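You operate a simulated robot arm through the tools that you are given. There is no shell and no other tool.

Carry out the task below with a simulated robot arm. There is one attempt and no reset: what you move stays moved.

Task
Brush the work mat clean, then take the silver blank out of the flat case and lay it there.
Fine: power off before the blank moves; the brush goes back to its spot. Set down upright: dust brush. What is to be rubbed or washed off counts as gone when no trace of it is left.

Only the result counts: the job must be done as asked and must still hold three seconds after the hand-in. Knocking over, shifting, dropping, spilling or breaking anything else fails it.

Robot
A 5-joint arm with a two-finger parallel gripper, fixed in place. Base frame: the origin is at the foot of the arm, x ahead of it, y to its left, z up; the work surface is at about z = 0. Units: cm, degrees, N and s.
With the tool pointing down near the work surface it reaches from about 26 to 60 cm from the base axis. Its first joint turns from -66.0 to 66.0 degrees. The tool tilts only in the upright plane through the base axis and itself; it spins freely about its own axis. Payload 1.57 kg.
Tool frame: the origin (TCP) lies between the finger pads and is the grasp point; the fingertips stand 3 cm ahead of it; z points along the fingers, y is the line along which they close. Largest opening 8 cm; finger width 1.7, thickness 1.2; the body of the gripper, 4 by 8.2 cm, starts 8 cm behind the TCP.
Orientation is that of the tool frame in the base frame, as a unit quaternion [w, x, y, z]. With the fingers straight down and closing along the base's y, the tool's x points along the base's -x, its y along +y and its z along -z.

Tools
- The arm moves only by the tool send_rows. Its argument "increments" is a list of rows, each a list of 3 entries, a list of its own where there are three numbers: the turn, a rotation vector about the tool's x, y, z in degrees, then the shift along the tool's x, y, z in cm, then the closure in counts, from 0 (fully open) to 255 (shut). In form: [[[wx, wy, wz], [tx, ty, tz], jaw], ...]. A call has 1 to 20 rows; each row is the pose to reach, as a shift and turn from the pose commanded when the call began, along the tool's axes at that moment. Each row takes 0.2 s and may step no farther than 5 cm and 8.6 degrees from the row before; otherwise, or with a gripper value out of range, the whole call is refused. A pose out of reach is approached as far as the arm can. The call stops where the force on the tool passes 40 N (or 10 N more than at its start, if that is more) or the arm is blocked; 0.2 s more then pass. Each finger travels about 15.3 cm/s and halts on what it meets, pressing with about 28 N; the grip force reading is that of the motor and also rises with nothing between the fingers. The clock runs only during rows and for 0.2 s after the last one: add rows that repeat a pose to give the fingers time. It gives the time, the measured TCP pose, the force on the tool (base axes), the opening and the grip force at its end, in the units of the frame above (readings bear some noise), with the torque about the TCP (base axes, N m) and any sound that the robot's microphone picked up.
- Cameras (640 x 400 px; columns grow to the right, rows downward): "scene" is fixed at [-0.71, 38.95, 49.43]; the picture's right is [-0.99, -0.15, 0.00], its down [-0.13, 0.82, -0.55] and it looks along [0.08, -0.55, -0.83] (base axes); focal length 214 px, centre (320, 200). "wrist" rides on the gripper at [7.2, -0.7, -12.2] in the tool frame; the picture's right is [0.09, 1.00, 0.00], its down [-0.84, 0.08, -0.54] and it looks along [-0.54, 0.05, 0.84] (tool axes); focal length 238 px, centre (320, 200). There is no depth. A picture from a camera that has moved, and an enlarged one, comes with that camera's place and axes in the base frame and with its lens.
- get_image(camera): a new picture of that camera. No time passes.
- enlarge(camera, box): a new picture of the part [left, top, right, bottom] of that camera's present view, enlarged. No time passes.
- hand_in(): hands the job in; it is judged then, once.

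Nothing tells you positions but the pictures and the camera data. Unless the task says otherwise, let go and move clear before handing in.

The tools are called after "Request:" by a JSON object that holds its "name" and its "arguments". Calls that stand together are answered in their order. send_rows: Moves the arm, as the interface text tells. Its arguments: {"type":"object","properties":{"increments":{"type":"array"}},"required":["increments"]} The other tools are called the same way: get_image (camera) takes a picture; enlarge (camera, box) takes an enlarged picture of a part of a camera's view; hand_in () hands the job in.

At the start:

```text
clock: 0.0
position: [30.03, -8.33, 34.73]
orientation: [0.0, 0.0, 1.0, 0.0]
force: [0.4, 0.2, -0.2]
moment: [0.04, 0.02, -0.01]
gripper_width: 7.98
gripper_force: 0.1
```

scene: 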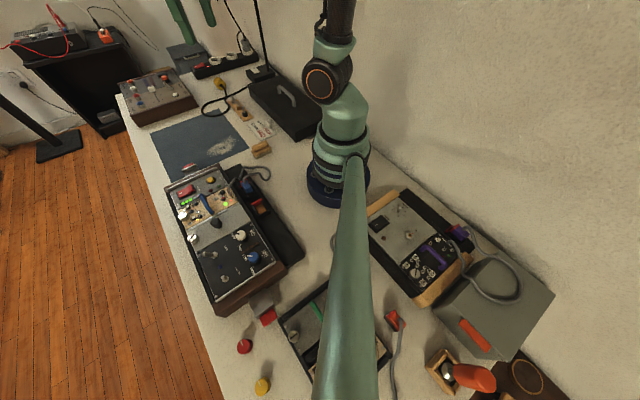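
wrist: 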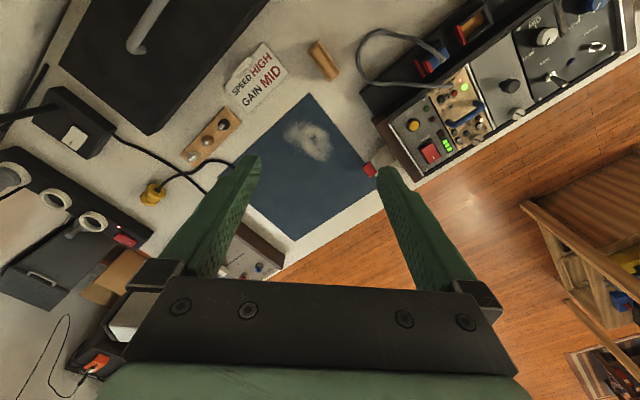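

I see a cluttered electronics bench: a blue mat with a dusty smear, a small wooden brush-like block near it, a note, several devices with switches, and trays. I'll enlarge the views to identify the brush, the flat case, the silver blank and the power switch.

Request:
{"name": "enlarge", "arguments": {"camera": "scene", "box": [100, 40, 340, 190]}}

Request:
{"name": "enlarge", "arguments": {"camera": "scene", "box": [140, 140, 340, 265]}}

Request:
{"name": "enlarge", "arguments": {"camera": "scene", "box": [200, 250, 440, 400]}}

Request:
{"name": "enlarge", "arguments": {"camera": "scene", "box": [360, 180, 580, 400]}}

Request:
{"name": "enlarge", "arguments": {"camera": "wrist", "box": [0, 0, 320, 200]}}

Request:
{"name": "enlarge", "arguments": {"camera": "wrist", "box": [320, 0, 640, 200]}}

```text
2.67 times, centred on (220, 115) of scene
camera zoom: at [-0.71, 38.95, 49.43], right [-0.99, -0.15, 0.0], down [-0.13, 0.82, -0.55], along [0.08, -0.55, -0.83], focal length 572 px, centre (587, 427)
```

zoom: 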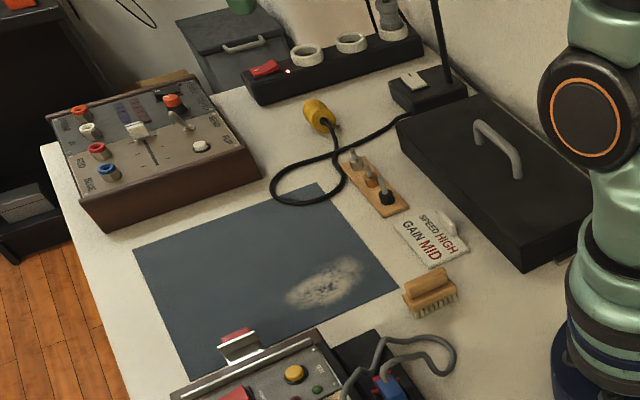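

```text
3.20 times, centred on (240, 202) of scene
camera zoom: at [-0.71, 38.95, 49.43], right [-0.99, -0.15, 0.0], down [-0.13, 0.82, -0.55], along [0.08, -0.55, -0.83], focal length 686 px, centre (576, 192)
```

zoom: 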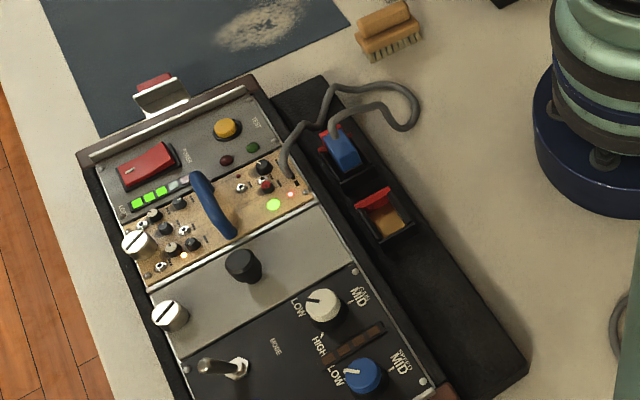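

```text
2.67 times, centred on (320, 325) of scene
camera zoom: at [-0.71, 38.95, 49.43], right [-0.99, -0.15, 0.0], down [-0.13, 0.82, -0.55], along [0.08, -0.55, -0.83], focal length 572 px, centre (320, -133)
```

zoom: 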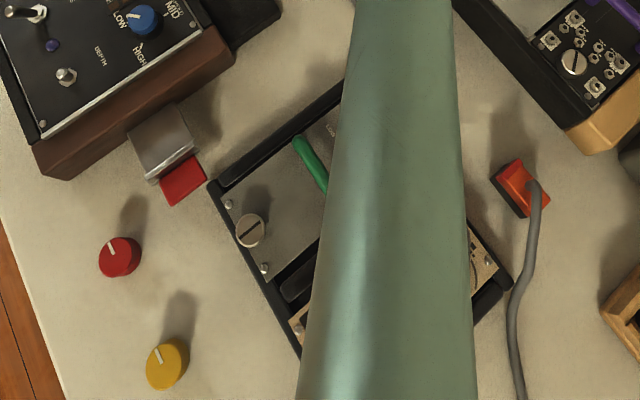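

```text
1.82 times, centred on (470, 290) of scene
camera zoom: at [-0.71, 38.95, 49.43], right [-0.99, -0.15, 0.0], down [-0.13, 0.82, -0.55], along [0.08, -0.55, -0.83], focal length 390 px, centre (47, 36)
```

zoom: 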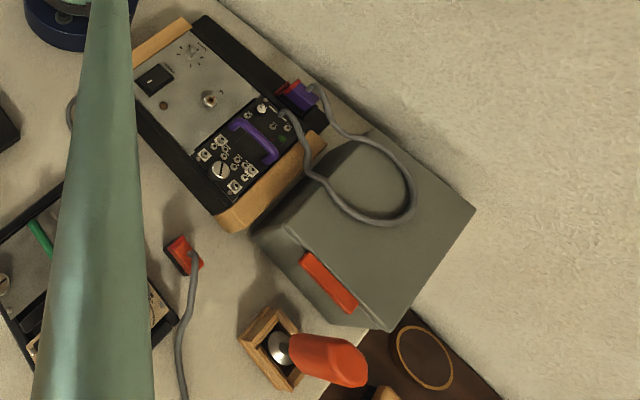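

```text
2.00 times, centred on (160, 100) of wrist
camera zoom: at [22.87, -8.97, 46.87], right [-0.09, 1.0, 0.0], down [0.84, 0.08, 0.54], along [0.54, 0.05, -0.84], focal length 477 px, centre (640, 400)
```

zoom: 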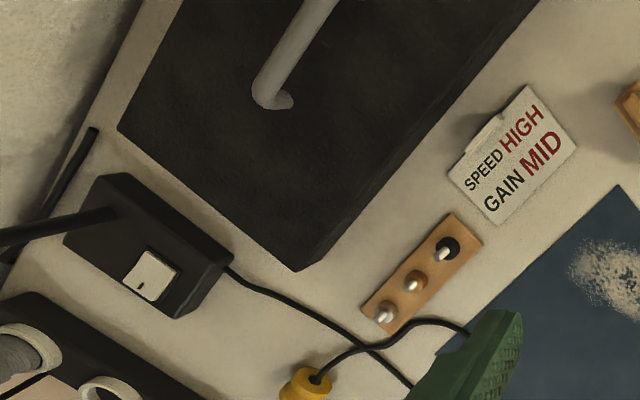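

```text
2.00 times, centred on (480, 100) of wrist
camera zoom: at [22.87, -8.97, 46.87], right [-0.09, 1.0, 0.0], down [0.84, 0.08, 0.54], along [0.54, 0.05, -0.84], focal length 477 px, centre (0, 400)
```

zoom: 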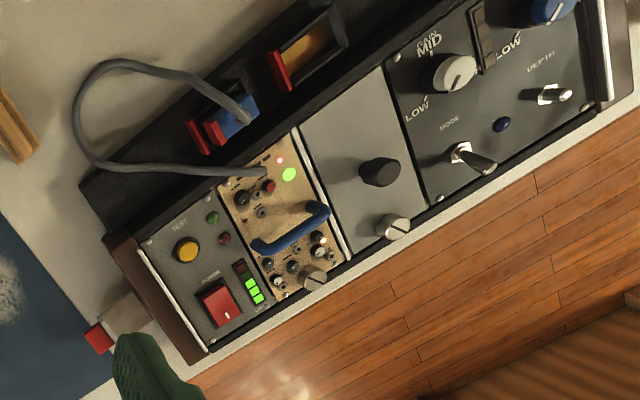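

The brush sits at roughly (25, -9), the dusty patch on the mat at about (39, -10), and a case with a red power rocker at about (37, 12, 5). I'll move the arm high across to the left to inspect the cases before touching anything.

Request:
{"name": "send_rows", "arguments": {"increments": [[[0, 0, 0], [0, 4.5, 0], 0], [[0, 0, 0], [0, 9, 0], 0], [[0, 0, 0], [0, 13.5, 0], 0], [[0, 0, 0], [0, 18, 0], 0], [[0, 0, 0], [0, 22, 0], 0], [[0, 0, 0], [0, 22, 0], 0]]}}

Request:
{"name": "get_image", "arguments": {"camera": "wrist"}}

Request:
{"name": "get_image", "arguments": {"camera": "scene"}}

```text
clock: 1.4
position: [30.17, 13.69, 34.83]
orientation: [0.001, 0.0, 1.0, 0.0]
force: [0.1, 0.1, 0.5]
moment: [-0.02, 0.02, -0.01]
gripper_width: 8.0
gripper_force: 0.1
```

```text
taken
camera wrist: at [22.9, 13.05, 46.92], right [-0.09, 1.0, 0.0], down [0.84, 0.08, 0.54], along [0.54, 0.05, -0.84], focal length 238 px, centre (320, 200)
```

wrist: 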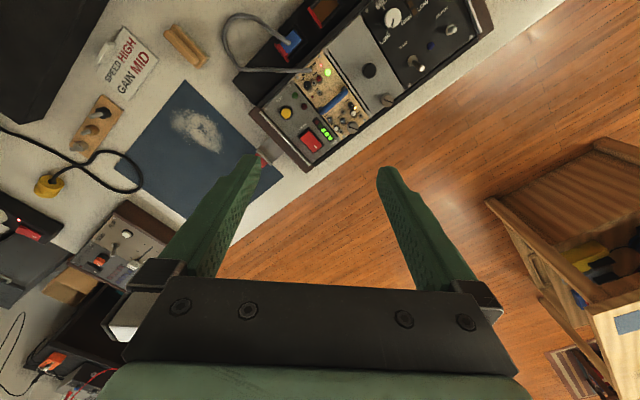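

```text
taken
```

scene: 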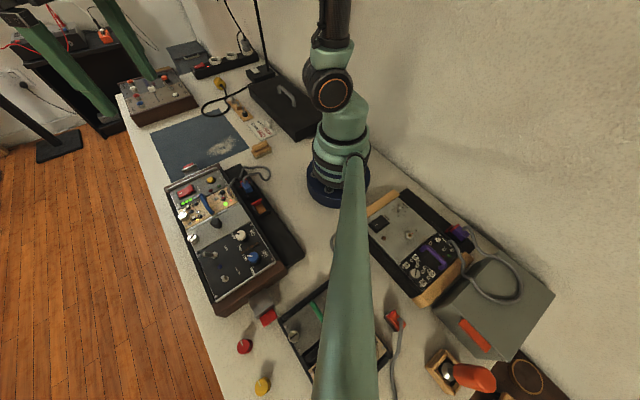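

The light-green bar is a fixed camera mast, and only the left case (power rocker, blank panel with black knob) is in reach. I'll descend over it for a close look at the blank, its thumbscrew and the rocker.

Request:
{"name": "send_rows", "arguments": {"increments": [[[0, 0, 0], [1.2, 1.6, 3.5], 0], [[0, 0, 0], [2.4, 3.2, 7], 0], [[0, 0, 0], [3.6, 4.8, 10.5], 0], [[0, 0, 0], [4.9, 6.5, 14], 0], [[0, 0, 0], [4.9, 6.5, 14], 0]]}}

Request:
{"name": "get_image", "arguments": {"camera": "wrist"}}

Request:
{"name": "enlarge", "arguments": {"camera": "wrist", "box": [200, 0, 520, 200]}}

Request:
{"name": "enlarge", "arguments": {"camera": "wrist", "box": [120, 40, 360, 190]}}

Request:
{"name": "enlarge", "arguments": {"camera": "scene", "box": [160, 155, 300, 315]}}

```text
clock: 2.6
position: [25.15, 20.43, 20.92]
orientation: [0.0, 0.0, 1.0, 0.0]
force: [-0.5, -0.1, 0.0]
moment: [-0.01, 0.04, -0.01]
gripper_width: 7.97
gripper_force: 0.1
```

```text
taken
camera wrist: at [17.95, 19.58, 32.97], right [-0.09, 1.0, 0.0], down [0.84, 0.08, 0.54], along [0.54, 0.05, -0.84], focal length 238 px, centre (320, 200)
```

wrist: 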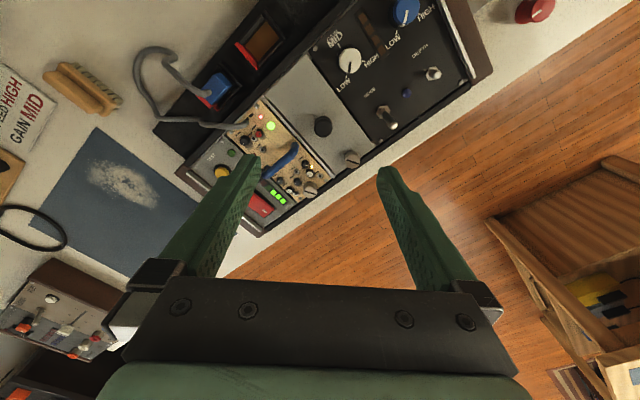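

```text
2.00 times, centred on (360, 100) of wrist
camera zoom: at [17.95, 19.58, 32.97], right [-0.09, 1.0, 0.0], down [0.84, 0.08, 0.54], along [0.54, 0.05, -0.84], focal length 477 px, centre (240, 400)
```

zoom: 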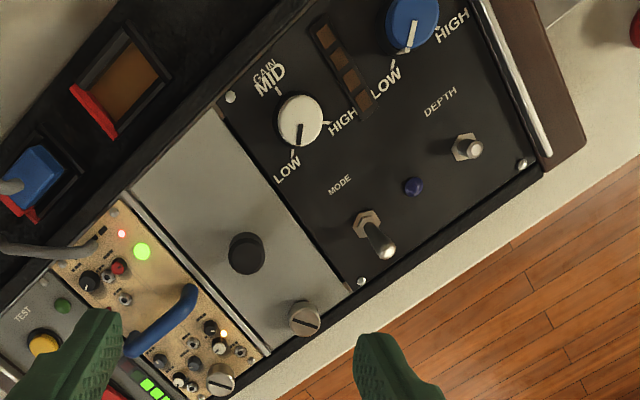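

```text
2.67 times, centred on (240, 115) of wrist
camera zoom: at [17.95, 19.58, 32.97], right [-0.09, 1.0, 0.0], down [0.84, 0.08, 0.54], along [0.54, 0.05, -0.84], focal length 636 px, centre (533, 427)
```

zoom: 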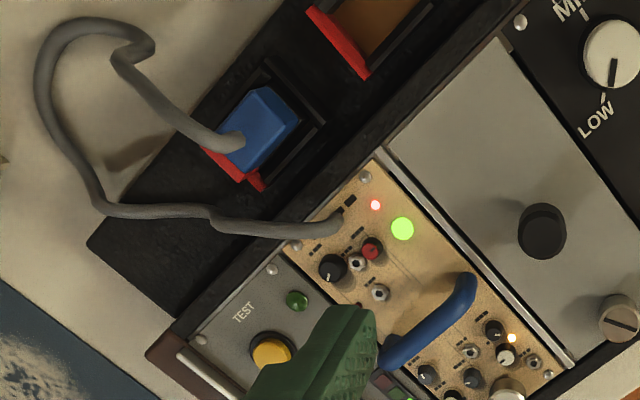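

```text
2.50 times, centred on (230, 235) of scene
camera zoom: at [-0.71, 38.95, 49.43], right [-0.99, -0.15, 0.0], down [-0.13, 0.82, -0.55], along [0.08, -0.55, -0.83], focal length 536 px, centre (545, 112)
```

zoom: 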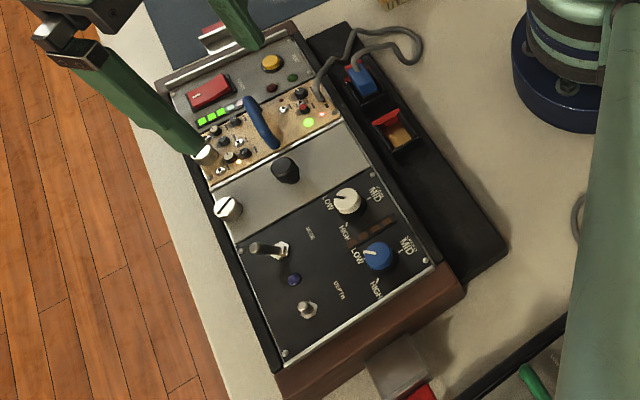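

The blank is the plain grey panel, about 12.4 x 6.2 cm, centred near (25.4, 20.6), with a central black knob and a slotted thumbscrew at about (29, 24.4, 6.3). I'll go lower for a sharper look at the thumbscrew slots and the rocker.

Request:
{"name": "send_rows", "arguments": {"increments": [[[0, 0, 0], [0.3, 0.5, 3], 0], [[0, 0, 0], [0.6, 1, 6], 0], [[0, 0, 0], [0.6, 1, 6.5], 0]]}}

Request:
{"name": "get_image", "arguments": {"camera": "wrist"}}

Request:
{"name": "enlarge", "arguments": {"camera": "wrist", "box": [240, 100, 480, 250]}}

Request:
{"name": "enlarge", "arguments": {"camera": "wrist", "box": [320, 160, 400, 210]}}

Request:
{"name": "enlarge", "arguments": {"camera": "scene", "box": [165, 170, 245, 220]}}

```text
clock: 3.4
position: [24.66, 21.25, 14.36]
orientation: [0.0, 0.0, 1.0, 0.001]
force: [-0.1, 0.1, 0.0]
moment: [0.0, 0.01, 0.04]
gripper_width: 8.0
gripper_force: 0.1
```

```text
taken
camera wrist: at [17.35, 20.57, 26.37], right [-0.09, 1.0, 0.0], down [0.84, 0.08, 0.54], along [0.54, 0.05, -0.84], focal length 238 px, centre (320, 200)
```

wrist: 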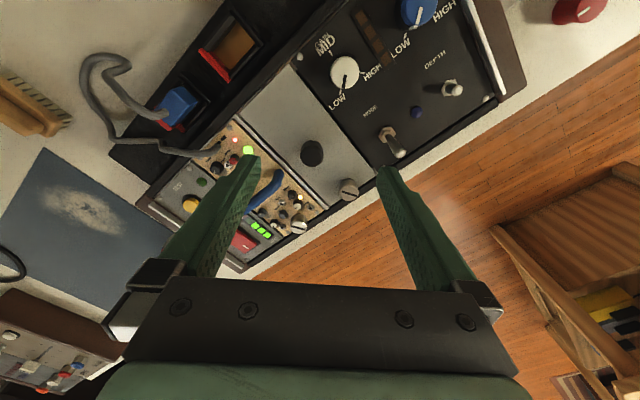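

```text
2.67 times, centred on (360, 175) of wrist
camera zoom: at [17.35, 20.57, 26.37], right [-0.09, 1.0, 0.0], down [0.84, 0.08, 0.54], along [0.54, 0.05, -0.84], focal length 636 px, centre (213, 267)
```

zoom: 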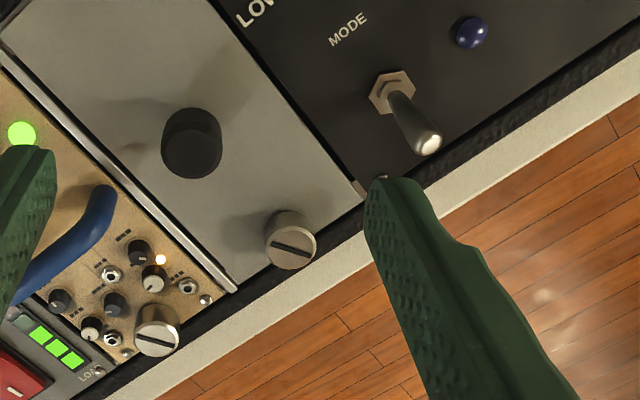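

```text
8.00 times, centred on (360, 185) of wrist
camera zoom: at [17.35, 20.57, 26.37], right [-0.09, 1.0, 0.0], down [0.84, 0.08, 0.54], along [0.54, 0.05, -0.84], focal length 1907 px, centre (0, 320)
```

zoom: 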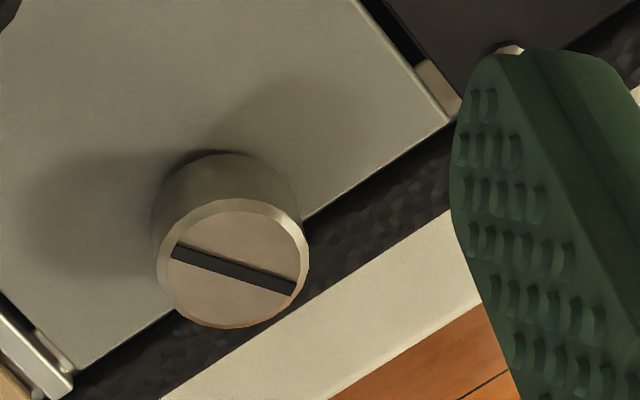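

```text
8.00 times, centred on (205, 195) of scene
camera zoom: at [-0.71, 38.95, 49.43], right [-0.99, -0.15, 0.0], down [-0.13, 0.82, -0.55], along [0.08, -0.55, -0.83], focal length 1716 px, centre (1240, 240)
```

zoom: 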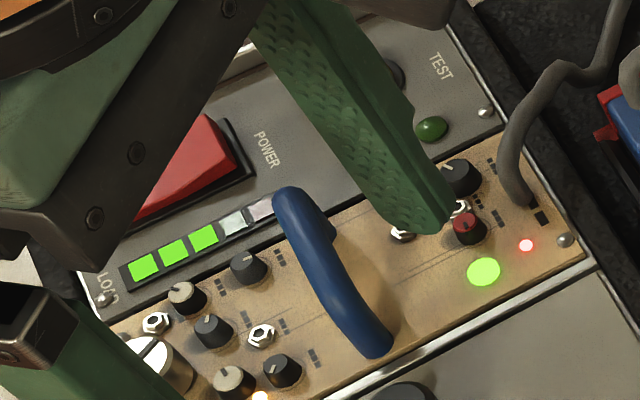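

Both thumbscrews look like simple slotted knurled heads; I'll deal with that later. Next I go up and over to the brush to measure its pose and the dust patch.

Request:
{"name": "send_rows", "arguments": {"increments": [[[0, 0, 0], [0, 0, -4], 0], [[0, 0, 0], [0, 0, -8], 0], [[0, 0, 0], [-1, -4, -10], 0], [[0, 0, 0], [-2, -8.5, -10], 0], [[0, 0, 0], [-3, -13, -10], 0], [[0, 0, 0], [-4, -17.5, -10], 0], [[0, 0, 0], [-4, -22, -10], 0], [[0, 0, 0], [-4, -26.5, -9], 0], [[0, 0, 0], [-4, -30, -8], 0], [[0, 0, 0], [-4, -30, -8], 0]]}}

Request:
{"name": "get_image", "arguments": {"camera": "wrist"}}

Request:
{"name": "enlarge", "arguments": {"camera": "wrist", "box": [160, 0, 480, 200]}}

Request:
{"name": "enlarge", "arguments": {"camera": "scene", "box": [180, 100, 292, 170]}}

```text
clock: 5.6
position: [28.8, -9.03, 22.22]
orientation: [0.0, 0.0, 1.0, 0.0]
force: [0.1, -0.2, -0.5]
moment: [-0.02, 0.03, 0.01]
gripper_width: 8.01
gripper_force: 0.0
```

```text
taken
camera wrist: at [21.47, -9.63, 34.28], right [-0.09, 1.0, 0.0], down [0.84, 0.08, 0.54], along [0.54, 0.05, -0.84], focal length 238 px, centre (320, 200)
```

wrist: 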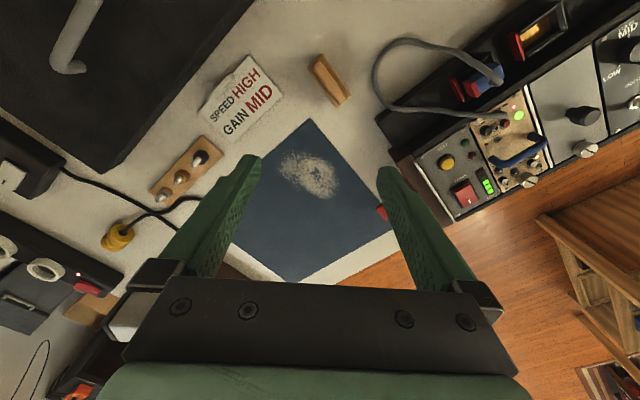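

```text
2.00 times, centred on (320, 100) of wrist
camera zoom: at [21.47, -9.63, 34.28], right [-0.09, 1.0, 0.0], down [0.84, 0.08, 0.54], along [0.54, 0.05, -0.84], focal length 477 px, centre (320, 400)
```

zoom: 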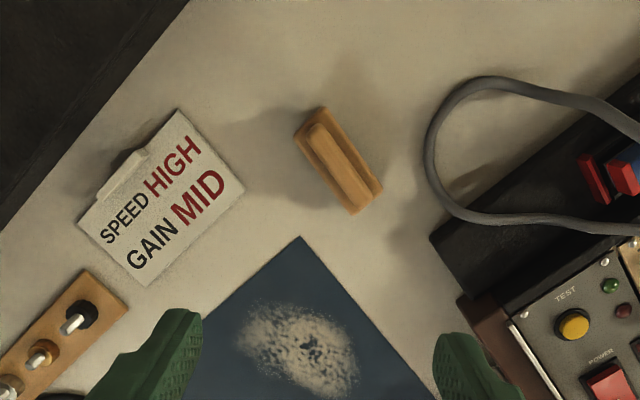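

```text
5.71 times, centred on (236, 135) of scene
camera zoom: at [-0.71, 38.95, 49.43], right [-0.99, -0.15, 0.0], down [-0.13, 0.82, -0.55], along [0.08, -0.55, -0.83], focal length 1226 px, centre (800, 571)
```

zoom: 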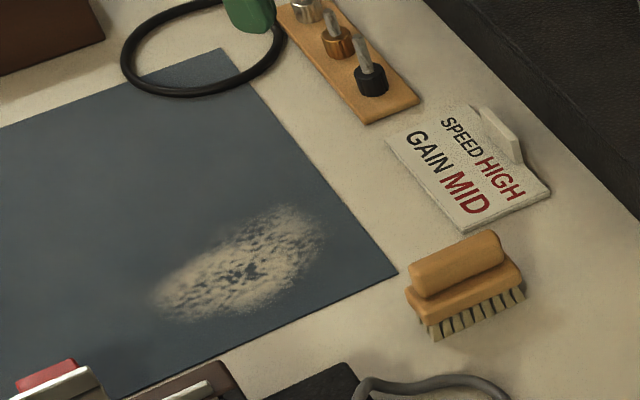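

The brush is a wooden block (about 5.7 x 2.3 cm, bristles down, handle bar on top to z≈3.9) centred near (24.9, -8.2), long axis at 45°. The dust covers roughly x 35–44, y -15 to -5. I'll spin the tool by 45° and hover over the brush.

Request:
{"name": "send_rows", "arguments": {"increments": [[[0, 0, -7.5], [0.65, 0.1, 1.2], 0], [[0, 0, -15], [1.3, 0.2, 2.4], 0], [[0, 0, -22.5], [1.95, 0.3, 3.6], 0], [[0, 0, -30], [2.6, 0.4, 4.8], 0], [[0, 0, -37.5], [3.25, 0.5, 6], 0], [[0, 0, -45], [3.8, 0.6, 8], 0], [[0, 0, -45], [3.8, 0.6, 10], 0], [[0, 0, -45], [3.8, 0.6, 10], 0]]}}

Request:
{"name": "get_image", "arguments": {"camera": "wrist"}}

Request:
{"name": "enlarge", "arguments": {"camera": "wrist", "box": [200, 80, 440, 230]}}

Request:
{"name": "get_image", "arguments": {"camera": "scene"}}

```text
clock: 7.4
position: [24.92, -8.26, 12.15]
orientation: [0.0, -0.383, 0.924, 0.0]
force: [-0.8, 0.9, 0.4]
moment: [-0.03, 0.02, 0.02]
gripper_width: 8.0
gripper_force: 0.0
```

```text
taken
camera wrist: at [20.18, -13.81, 24.28], right [-0.77, 0.64, 0.0], down [0.54, 0.65, 0.54], along [0.35, 0.42, -0.84], focal length 238 px, centre (320, 200)
```

wrist: 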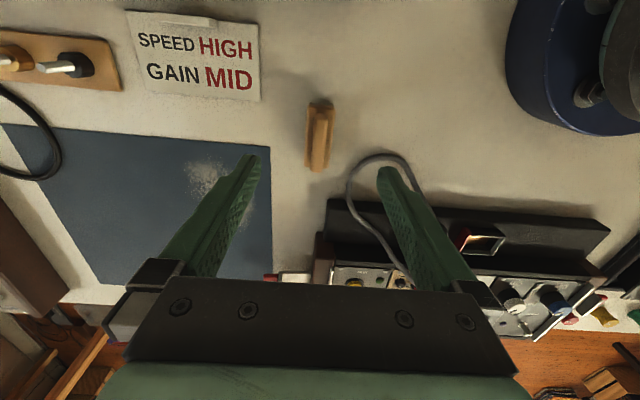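

```text
2.67 times, centred on (320, 155) of wrist
camera zoom: at [20.18, -13.81, 24.28], right [-0.77, 0.64, 0.0], down [0.54, 0.65, 0.54], along [0.35, 0.42, -0.84], focal length 636 px, centre (320, 320)
```

zoom: 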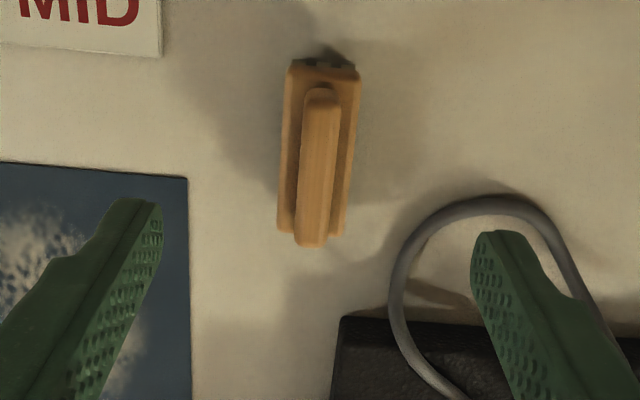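

```text
taken
```

scene: 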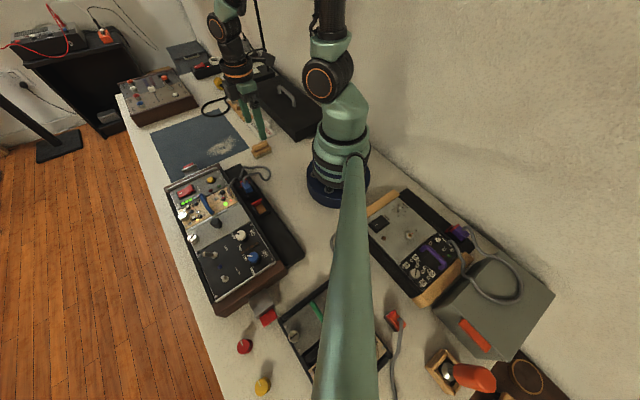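

The tool is aligned over the brush (centre about 25.0, -8.15). I'll narrow the jaws a little to stay clear of the cable loop, descend to the block and check before gripping.

Request:
{"name": "send_rows", "arguments": {"increments": [[[0, 0, 0], [0, 0, 0], 105], [[0, 0, 0], [0, 0, 2], 105], [[0, 0, 0], [0, 0, 4.5], 105], [[0, 0, 0], [0, 0, 6.5], 105], [[0, 0, 0], [0, 0, 8], 105], [[0, 0, 0], [0, 0, 8], 105]]}}

Request:
{"name": "get_image", "arguments": {"camera": "wrist"}}

Request:
{"name": "enlarge", "arguments": {"camera": "scene", "box": [180, 100, 292, 170]}}

```text
clock: 8.8
position: [24.82, -8.2, 4.33]
orientation: [0.0, -0.383, 0.924, 0.0]
force: [-0.7, 0.0, -0.3]
moment: [0.02, 0.02, 0.0]
gripper_width: 4.72
gripper_force: 0.0
```

```text
taken
camera wrist: at [20.17, -13.77, 16.37], right [-0.77, 0.64, 0.0], down [0.54, 0.65, 0.54], along [0.35, 0.42, -0.84], focal length 238 px, centre (320, 200)
```

wrist: 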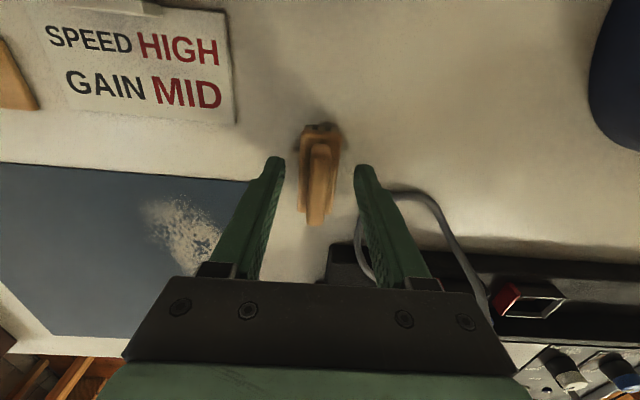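

```text
5.71 times, centred on (236, 135) of scene
camera zoom: at [-0.71, 38.95, 49.43], right [-0.99, -0.15, 0.0], down [-0.13, 0.82, -0.55], along [0.08, -0.55, -0.83], focal length 1226 px, centre (800, 571)
```

zoom: 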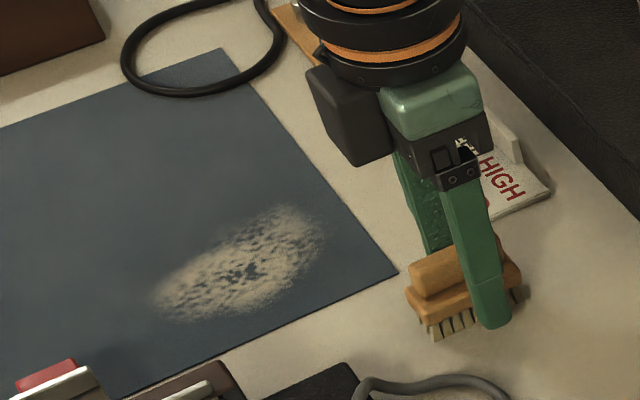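

The fingers straddle the brush evenly with their tips about 1.3 cm above the bench. I close on the block now.

Request:
{"name": "send_rows", "arguments": {"increments": [[[0, 0, 0], [0, 0, 0], 160], [[0, 0, 0], [0, 0, 0], 255], [[0, 0, 0], [0, 0, 0], 255], [[0, 0, 0], [0, 0, 0], 255]]}}

Request:
{"name": "get_image", "arguments": {"camera": "wrist"}}

Request:
{"name": "enlarge", "arguments": {"camera": "scene", "box": [180, 100, 292, 170]}}

```text
clock: 9.8
position: [25.0, -8.16, 4.32]
orientation: [0.001, -0.383, 0.924, 0.0]
force: [-0.1, 0.6, 1.2]
moment: [0.01, 0.0, 0.01]
gripper_width: 2.48
gripper_force: 28.0
```

```text
taken
camera wrist: at [20.16, -13.76, 16.39], right [-0.77, 0.64, 0.0], down [0.54, 0.65, 0.54], along [0.35, 0.42, -0.84], focal length 238 px, centre (320, 200)
```

wrist: 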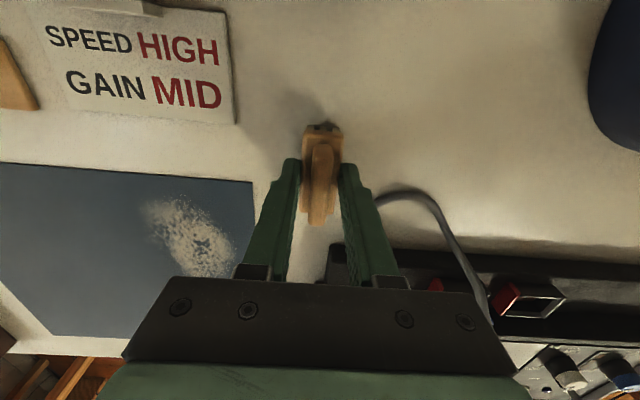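

```text
5.71 times, centred on (236, 135) of scene
camera zoom: at [-0.71, 38.95, 49.43], right [-0.99, -0.15, 0.0], down [-0.13, 0.82, -0.55], along [0.08, -0.55, -0.83], focal length 1226 px, centre (800, 571)
```

zoom: 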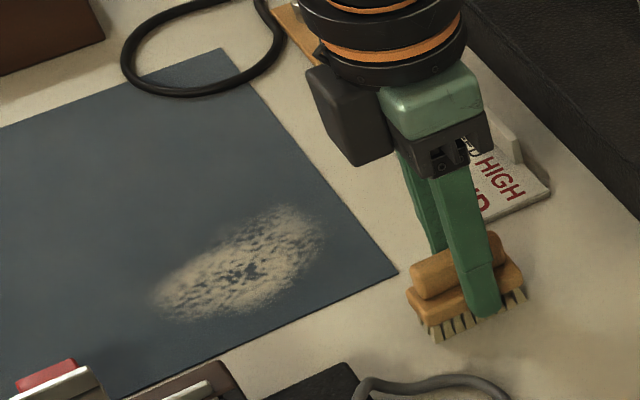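

The brush is held firmly (2.48 cm wide). I lift it slightly, carry it over the near edge of the dust patch and lower it to just above the mat.

Request:
{"name": "send_rows", "arguments": {"increments": [[[0, 0, 0], [0, 0, -1.5], 255], [[0, 0, 0], [0, 0, -3], 255], [[0, 0, 0], [-2, -2.5, -3], 255], [[0, 0, 0], [-4, -5, -3], 255], [[0, 0, 0], [-6.1, -7.6, -3], 255], [[0, 0, 0], [-6.1, -7.6, -1.5], 255], [[0, 0, 0], [-6.1, -7.6, -0.6], 255], [[0, 0, 0], [-6.1, -7.6, -0.6], 255]]}}

Request:
{"name": "get_image", "arguments": {"camera": "wrist"}}

Request:
{"name": "enlarge", "arguments": {"camera": "scene", "box": [160, 90, 288, 170]}}

```text
clock: 10.7
position: [28.8, -8.56, 7.47]
orientation: [-0.002, -0.383, 0.924, 0.0]
force: [1.0, -0.3, 1.7]
moment: [0.01, -0.04, -0.01]
gripper_width: 0.01
gripper_force: 21.5
stopped in row 4: the force on the tool passed its limit at 44 N (the readings are from after the stop); the commanded pose is now the measured one
```

```text
taken
camera wrist: at [24.25, -14.27, 19.48], right [-0.77, 0.64, 0.0], down [0.54, 0.65, 0.54], along [0.34, 0.42, -0.84], focal length 238 px, centre (320, 200)
```

wrist: 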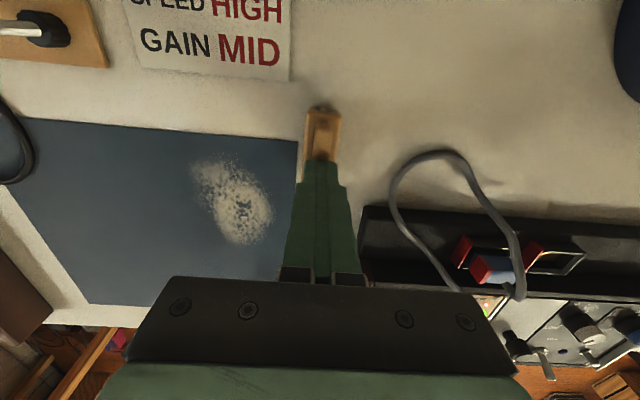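

```text
5.00 times, centred on (224, 130) of scene
camera zoom: at [-0.71, 38.95, 49.43], right [-0.99, -0.15, 0.0], down [-0.13, 0.82, -0.55], along [0.08, -0.55, -0.83], focal length 1072 px, centre (800, 550)
```

zoom: 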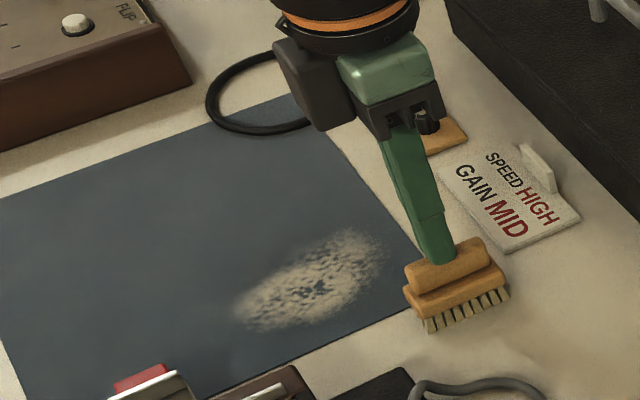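

The brush slipped out of the tips during the carry: the gripper is shut and empty, and the brush stands upright on the bench about 3.5 cm from its spot. I'll look closely at the brush and finger shape before regrasping deeper.

Request:
{"name": "enlarge", "arguments": {"camera": "scene", "box": [220, 110, 284, 170]}}

Request:
{"name": "enlarge", "arguments": {"camera": "wrist", "box": [260, 90, 388, 170]}}

Request:
{"name": "enlarge", "arguments": {"camera": "wrist", "box": [260, 150, 388, 290]}}

```text
6.67 times, centred on (252, 140) of scene
camera zoom: at [-0.71, 38.95, 49.43], right [-0.99, -0.15, 0.0], down [-0.13, 0.82, -0.55], along [0.08, -0.55, -0.83], focal length 1430 px, centre (773, 600)
```

zoom: 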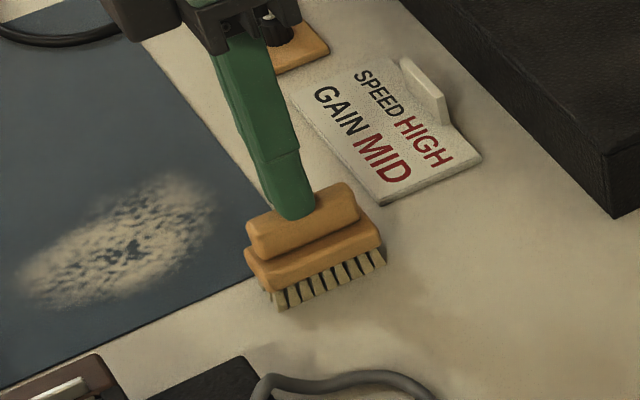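

```text
5.00 times, centred on (324, 130) of wrist
camera zoom: at [24.25, -14.27, 19.48], right [-0.77, 0.64, 0.0], down [0.54, 0.65, 0.54], along [0.34, 0.42, -0.84], focal length 1192 px, centre (300, 550)
```

zoom: 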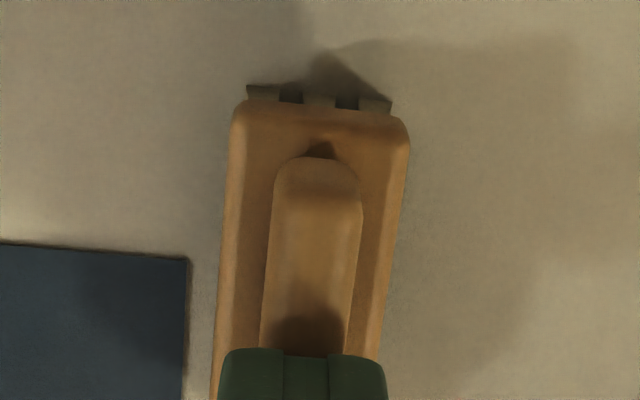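

```text
2.86 times, centred on (324, 220) of wrist
camera zoom: at [24.25, -14.27, 19.48], right [-0.77, 0.64, 0.0], down [0.54, 0.65, 0.54], along [0.34, 0.42, -0.84], focal length 681 px, centre (309, 143)
```

zoom: 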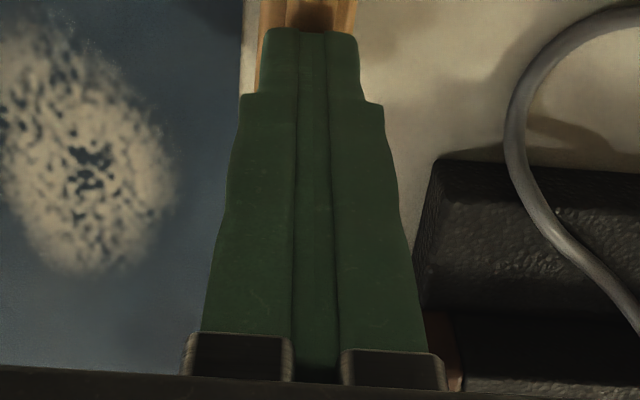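

The brush stands upright and still square to the tool, only 0.5 cm off along its length. I'll open, descend about 1 cm deeper than before, and regrip with the block closer to the pad centre.

Request:
{"name": "send_rows", "arguments": {"increments": [[[0, 0, 0], [0, 0, 0], 105], [[0, 0, 0], [0.4, 0, 0], 105], [[0, 0, 0], [0.4, 0, 0], 105], [[0, 0, 0], [0.4, 0, 1.5], 105], [[0, 0, 0], [0.4, 0, 3], 105], [[0, 0, 0], [0.4, 0, 3.9], 105], [[0, 0, 0], [0.4, 0, 3.9], 105]]}}

Request:
{"name": "get_image", "arguments": {"camera": "wrist"}}

Request:
{"name": "enlarge", "arguments": {"camera": "scene", "box": [220, 110, 284, 170]}}

```text
clock: 12.3
position: [28.64, -8.99, 3.48]
orientation: [-0.002, -0.383, 0.924, 0.001]
force: [-0.6, 0.4, -0.6]
moment: [-0.01, -0.02, -0.02]
gripper_width: 4.7
gripper_force: 0.0
```

```text
taken
camera wrist: at [23.93, -14.56, 15.57], right [-0.77, 0.64, 0.0], down [0.54, 0.65, 0.54], along [0.34, 0.42, -0.84], focal length 238 px, centre (320, 200)
```

wrist: 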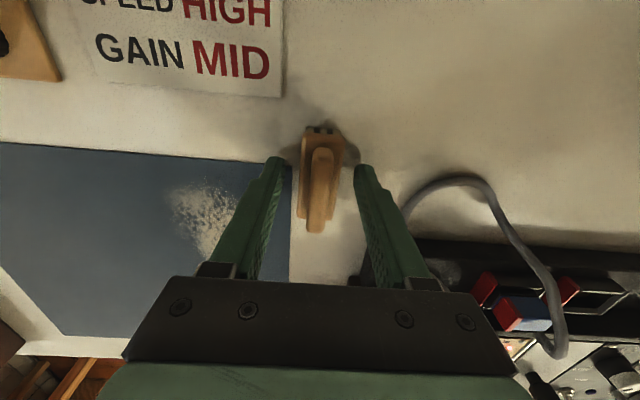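

```text
6.67 times, centred on (252, 140) of scene
camera zoom: at [-0.71, 38.95, 49.43], right [-0.99, -0.15, 0.0], down [-0.13, 0.82, -0.55], along [0.08, -0.55, -0.83], focal length 1430 px, centre (773, 600)
```

zoom: 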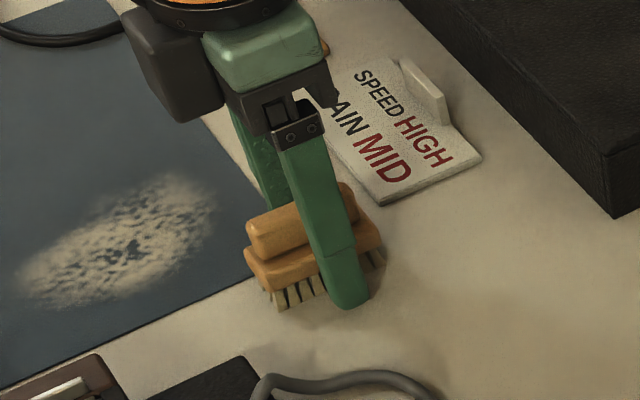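

The fingers now straddle the brush with tips about 0.4 cm above the bench. I'll grip and lift very slowly by under 1 cm to test the hold.

Request:
{"name": "send_rows", "arguments": {"increments": [[[0, 0, 0], [0, 0, 0], 160], [[0, 0, 0], [0, 0, 0], 255], [[0, 0, 0], [0, 0, 0], 255], [[0, 0, 0], [0, 0, 0], 255], [[0, 0, 0], [0, 0, -0.2], 255], [[0, 0, 0], [0, 0, -0.4], 255], [[0, 0, 0], [0, 0, -0.6], 255], [[0, 0, 0], [0, 0, -0.8], 255], [[0, 0, 0], [0, 0, -0.8], 255]]}}

Request:
{"name": "get_image", "arguments": {"camera": "wrist"}}

Request:
{"name": "enlarge", "arguments": {"camera": "scene", "box": [220, 110, 284, 170]}}

```text
clock: 14.3
position: [28.57, -8.9, 4.36]
orientation: [-0.001, -0.382, 0.924, 0.002]
force: [-0.2, -0.4, -1.1]
moment: [-0.03, 0.03, 0.0]
gripper_width: 2.49
gripper_force: 27.9
```

```text
taken
camera wrist: at [23.93, -14.53, 16.4], right [-0.77, 0.64, 0.0], down [0.54, 0.65, 0.54], along [0.34, 0.42, -0.84], focal length 238 px, centre (320, 200)
```

wrist: 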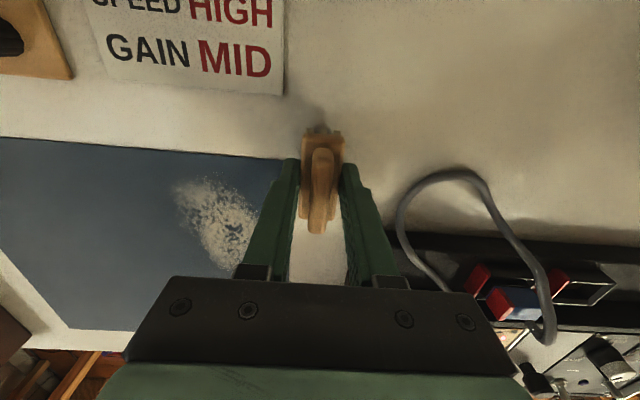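

```text
6.67 times, centred on (252, 140) of scene
camera zoom: at [-0.71, 38.95, 49.43], right [-0.99, -0.15, 0.0], down [-0.13, 0.82, -0.55], along [0.08, -0.55, -0.83], focal length 1430 px, centre (773, 600)
```

zoom: 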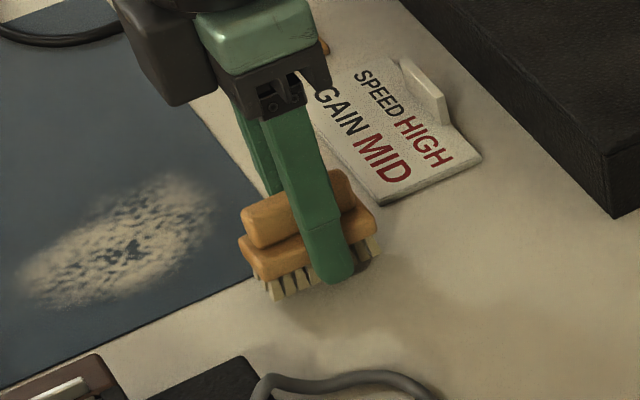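

The brush lifted cleanly this time (2.49 cm, hold stable). I carry it slowly toward the dust patch in small steps at about 1 cm height.

Request:
{"name": "send_rows", "arguments": {"increments": [[[0, 0, 0], [-0.2, -0.3, -0.2], 255], [[0, 0, 0], [-0.7, -0.9, -0.2], 255], [[0, 0, 0], [-1.3, -1.6, -0.2], 255], [[0, 0, 0], [-1.9, -2.3, -0.2], 255], [[0, 0, 0], [-2.5, -3, -0.2], 255], [[0, 0, 0], [-3.1, -3.6, -0.2], 255], [[0, 0, 0], [-3.5, -3.9, -0.2], 255], [[0, 0, 0], [-3.7, -4.0, -0.2], 255], [[0, 0, 0], [-3.7, -4.0, -0.2], 255]]}}

Request:
{"name": "get_image", "arguments": {"camera": "wrist"}}

Request:
{"name": "enlarge", "arguments": {"camera": "scene", "box": [190, 110, 284, 170]}}

```text
clock: 16.3
position: [33.96, -9.14, 4.45]
orientation: [-0.002, -0.383, 0.924, 0.001]
force: [-0.4, -0.6, -0.4]
moment: [0.04, 0.0, 0.0]
gripper_width: 2.51
gripper_force: 28.2
```

```text
taken
camera wrist: at [29.37, -14.77, 16.55], right [-0.77, 0.64, 0.0], down [0.54, 0.65, 0.54], along [0.34, 0.42, -0.84], focal length 238 px, centre (320, 200)
```

wrist: 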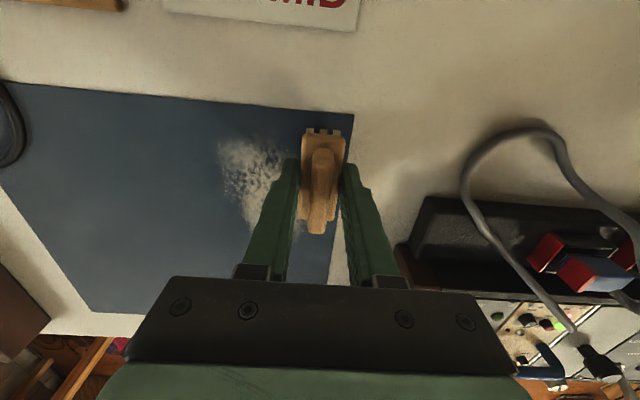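

```text
6.67 times, centred on (237, 140) of scene
camera zoom: at [-0.71, 38.95, 49.43], right [-0.99, -0.15, 0.0], down [-0.13, 0.82, -0.55], along [0.08, -0.55, -0.83], focal length 1430 px, centre (873, 600)
```

zoom: 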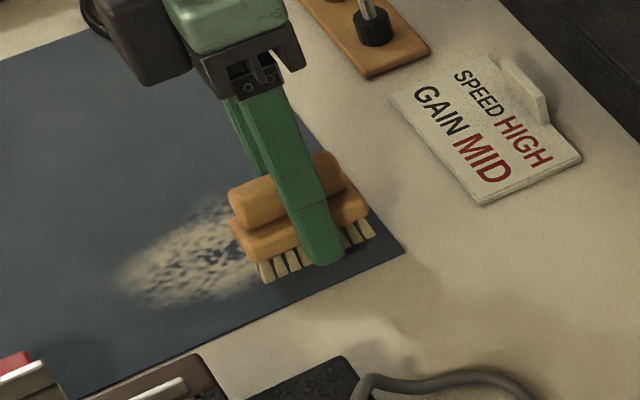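

The brush is over the near edge of the mat and still firmly held. I lower it in small steps until the bristles touch.

Request:
{"name": "send_rows", "arguments": {"increments": [[[0, 0, 0], [0, 0, 0.3], 255], [[0, 0, 0], [0, 0, 0.6], 255], [[0, 0, 0], [0, 0, 0.7], 255], [[0, 0, 0], [0, 0, 0.7], 255]]}}

```text
clock: 17.3
position: [33.99, -9.12, 3.76]
orientation: [-0.001, -0.383, 0.924, 0.001]
force: [0.3, -0.8, -0.2]
moment: [0.02, -0.01, -0.02]
gripper_width: 2.5
gripper_force: 27.3
```

Request:
{"name": "send_rows", "arguments": {"increments": [[[0, 0, 0], [0, 0, 0.1], 255], [[0, 0, 0], [0, 0, 0.15], 255], [[0, 0, 0], [0, 0, 0.15], 255]]}}

```text
clock: 18.1
position: [33.96, -9.11, 3.6]
orientation: [-0.001, -0.382, 0.924, 0.001]
force: [-0.5, -0.3, -1.1]
moment: [0.0, 0.02, 0.0]
gripper_width: 2.51
gripper_force: 27.7
```

No contact force yet; I continue lowering in fine steps.

Request:
{"name": "send_rows", "arguments": {"increments": [[[0, 0, 0], [0, 0, 0.1], 255], [[0, 0, 0], [0, 0, 0.1], 255]]}}

Request:
{"name": "enlarge", "arguments": {"camera": "scene", "box": [190, 110, 284, 170]}}

```text
clock: 18.7
position: [34.0, -9.2, 3.58]
orientation: [-0.001, -0.383, 0.924, 0.001]
force: [-1.6, -0.4, 2.3]
moment: [-0.01, 0.02, 0.0]
gripper_width: 2.47
gripper_force: 28.2
```

```text
6.67 times, centred on (237, 140) of scene
camera zoom: at [-0.71, 38.95, 49.43], right [-0.99, -0.15, 0.0], down [-0.13, 0.82, -0.55], along [0.08, -0.55, -0.83], focal length 1430 px, centre (873, 600)
```

zoom: 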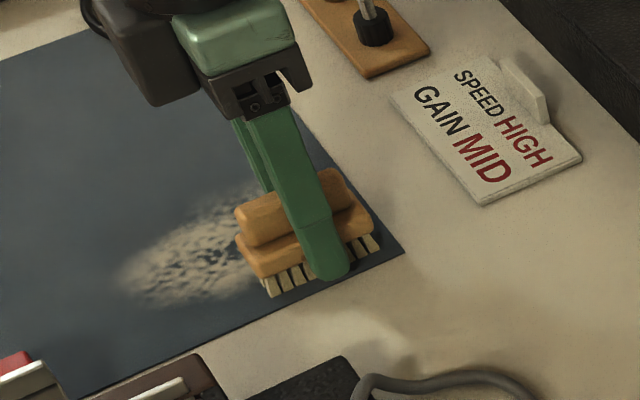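

Light contact (about 2–3 N). I now make the first slow stroke across the patch along the mat.

Request:
{"name": "send_rows", "arguments": {"increments": [[[0, 0, 0], [0, -0.3, 0.05], 255], [[0, 0, 0], [0, -1, 0.05], 255], [[0, 0, 0], [0, -2, 0.05], 255], [[0, 0, 0], [0, -3, 0.05], 255], [[0, 0, 0], [0, -4, 0.05], 255], [[0, 0, 0], [0, -5, 0.05], 255], [[0, 0, 0], [0, -6, 0.05], 255], [[0, 0, 0], [0, -7, 0.05], 255], [[0, 0, 0], [0, -8, 0.05], 255], [[0, 0, 0], [0, -9, 0.05], 255], [[0, 0, 0], [0, -9.5, 0.05], 255]]}}

Request:
{"name": "get_image", "arguments": {"camera": "wrist"}}

Request:
{"name": "enlarge", "arguments": {"camera": "scene", "box": [170, 95, 284, 170]}}

```text
clock: 21.1
position: [40.81, -15.92, 3.46]
orientation: [-0.001, -0.382, 0.924, 0.0]
force: [-2.9, 4.3, 11.1]
moment: [0.04, 0.1, -0.02]
gripper_width: 2.51
gripper_force: 27.8
```

```text
taken
camera wrist: at [36.1, -21.49, 15.55], right [-0.77, 0.64, 0.0], down [0.54, 0.65, 0.54], along [0.34, 0.42, -0.84], focal length 238 px, centre (320, 200)
```

wrist: 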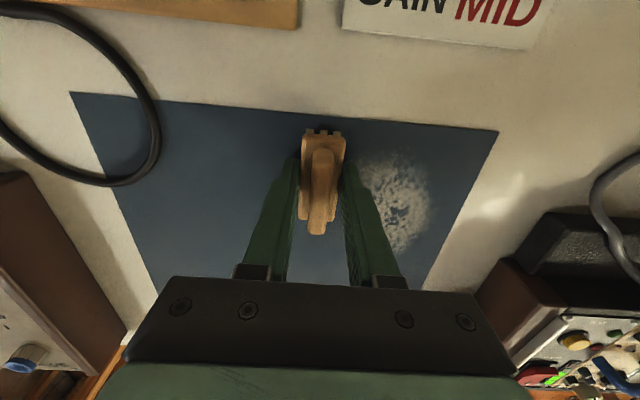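

```text
5.33 times, centred on (227, 132) of scene
camera zoom: at [-0.72, 38.95, 49.43], right [-0.99, -0.15, 0.0], down [-0.13, 0.82, -0.55], along [0.08, -0.55, -0.83], focal length 1144 px, centre (816, 560)
```

zoom: 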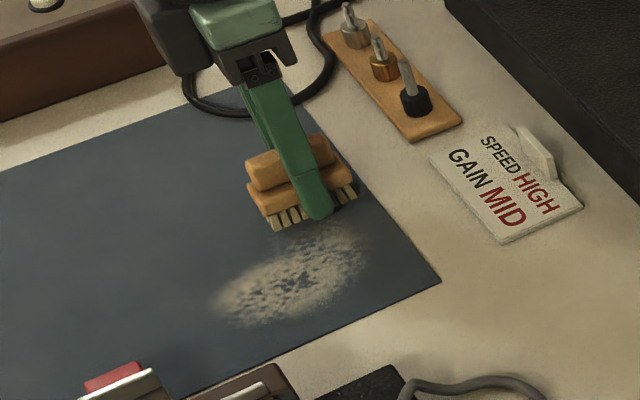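

One pass only thinned the dust slightly at the edge, so it needs repeated strokes. I go back across with the brush shifted toward the patch centre.

Request:
{"name": "send_rows", "arguments": {"increments": [[[0, 0, 0], [-0.7, 0, 0], 255], [[0, 0, 0], [-1.5, 0.0, 0], 255], [[0, 0, 0], [-2.2, 0, 0], 255], [[0, 0, 0], [-3, 0.2, 0], 255], [[0, 0, 0], [-3, 1, 0], 255], [[0, 0, 0], [-3, 2, 0], 255], [[0, 0, 0], [-3, 3, 0], 255], [[0, 0, 0], [-3, 4, 0], 255], [[0, 0, 0], [-3, 5, 0], 255], [[0, 0, 0], [-3, 6, 0], 255], [[0, 0, 0], [-3, 7, 0], 255], [[0, 0, 0], [-3, 8, 0], 255], [[0, 0, 0], [-3, 8.7, 0], 255]]}}

Request:
{"name": "get_image", "arguments": {"camera": "wrist"}}

Request:
{"name": "enlarge", "arguments": {"camera": "scene", "box": [170, 95, 284, 170]}}

```text
clock: 23.9
position: [36.67, -7.55, 3.41]
orientation: [-0.001, -0.383, 0.924, 0.0]
force: [2.8, -3.2, 6.4]
moment: [-0.08, -0.1, 0.0]
gripper_width: 2.51
gripper_force: 27.7
```

```text
taken
camera wrist: at [32.03, -13.18, 15.54], right [-0.77, 0.64, 0.0], down [0.54, 0.65, 0.54], along [0.34, 0.42, -0.84], focal length 238 px, centre (320, 200)
```

wrist: 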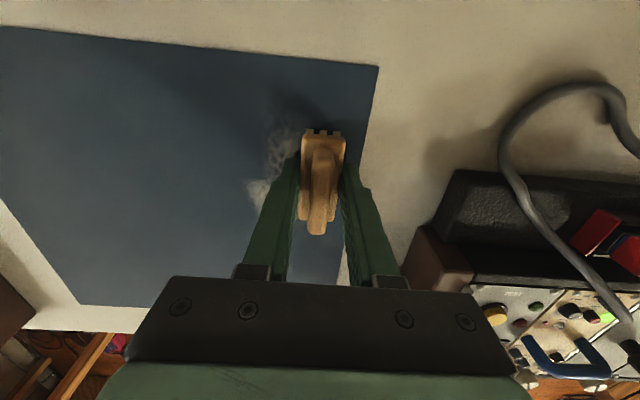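

```text
5.33 times, centred on (227, 132) of scene
camera zoom: at [-0.71, 38.95, 49.43], right [-0.99, -0.15, 0.0], down [-0.13, 0.82, -0.55], along [0.08, -0.55, -0.83], focal length 1144 px, centre (816, 560)
```

zoom: 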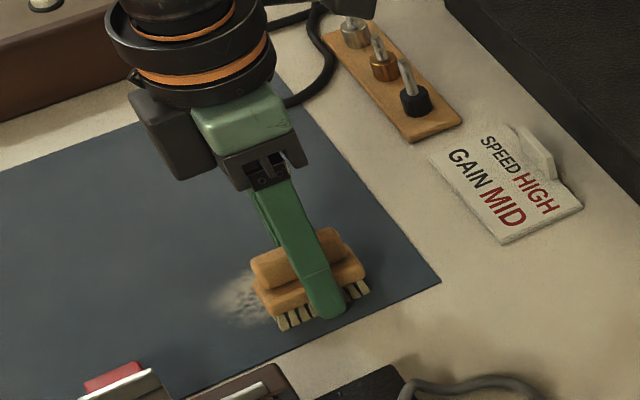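

The dust is coming off under the brush. I continue with parallel overlapping strokes farther along the patch.

Request:
{"name": "send_rows", "arguments": {"increments": [[[0, 0, 0], [-1, 0, 0], 255], [[0, 0, 0], [-2, 0, 0], 255], [[0, 0, 0], [-3, 0, 0], 255], [[0, 0, 0], [-3, -1, 0], 255], [[0, 0, 0], [-3, -2, 0], 255], [[0, 0, 0], [-3, -3, 0], 255], [[0, 0, 0], [-3, -4, 0], 255], [[0, 0, 0], [-3, -5, 0], 255], [[0, 0, 0], [-3, -6, 0], 255], [[0, 0, 0], [-3, -7, 0], 255], [[0, 0, 0], [-3, -8, 0], 255], [[0, 0, 0], [-3, -9, 0], 255], [[0, 0, 0], [-4, -9, 0], 255], [[0, 0, 0], [-5, -9, 0], 255], [[0, 0, 0], [-5, -8, 0], 255], [[0, 0, 0], [-5, -7, 0], 255], [[0, 0, 0], [-5, -6, 0], 255], [[0, 0, 0], [-5, -5, 0], 255], [[0, 0, 0], [-5, -4, 0], 255]]}}

Request:
{"name": "get_image", "arguments": {"camera": "wrist"}}

Request:
{"name": "enlarge", "arguments": {"camera": "scene", "box": [170, 95, 284, 170]}}

```text
clock: 27.9
position: [43.04, -6.82, 3.47]
orientation: [-0.002, -0.383, 0.924, 0.001]
force: [0.7, -0.8, -0.5]
moment: [0.0, 0.0, 0.01]
gripper_width: 2.5
gripper_force: 27.9
```

```text
taken
camera wrist: at [38.43, -12.5, 15.56], right [-0.77, 0.64, 0.0], down [0.54, 0.65, 0.54], along [0.34, 0.42, -0.84], focal length 238 px, centre (320, 200)
```

wrist: 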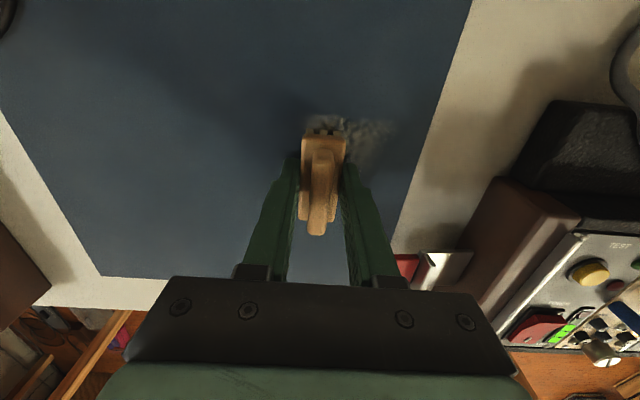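

```text
5.33 times, centred on (227, 132) of scene
camera zoom: at [-0.71, 38.95, 49.43], right [-0.99, -0.15, 0.0], down [-0.13, 0.82, -0.55], along [0.08, -0.55, -0.83], focal length 1144 px, centre (816, 560)
```

zoom: 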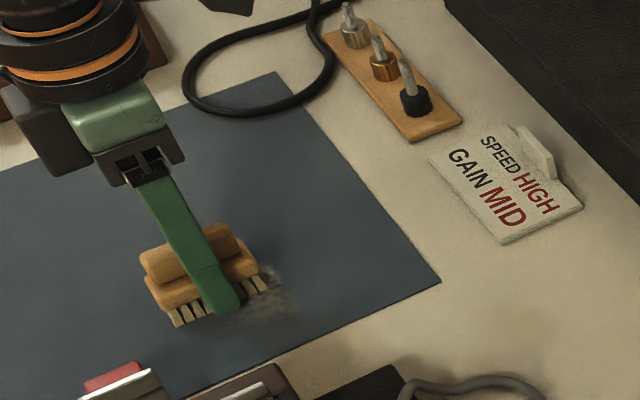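

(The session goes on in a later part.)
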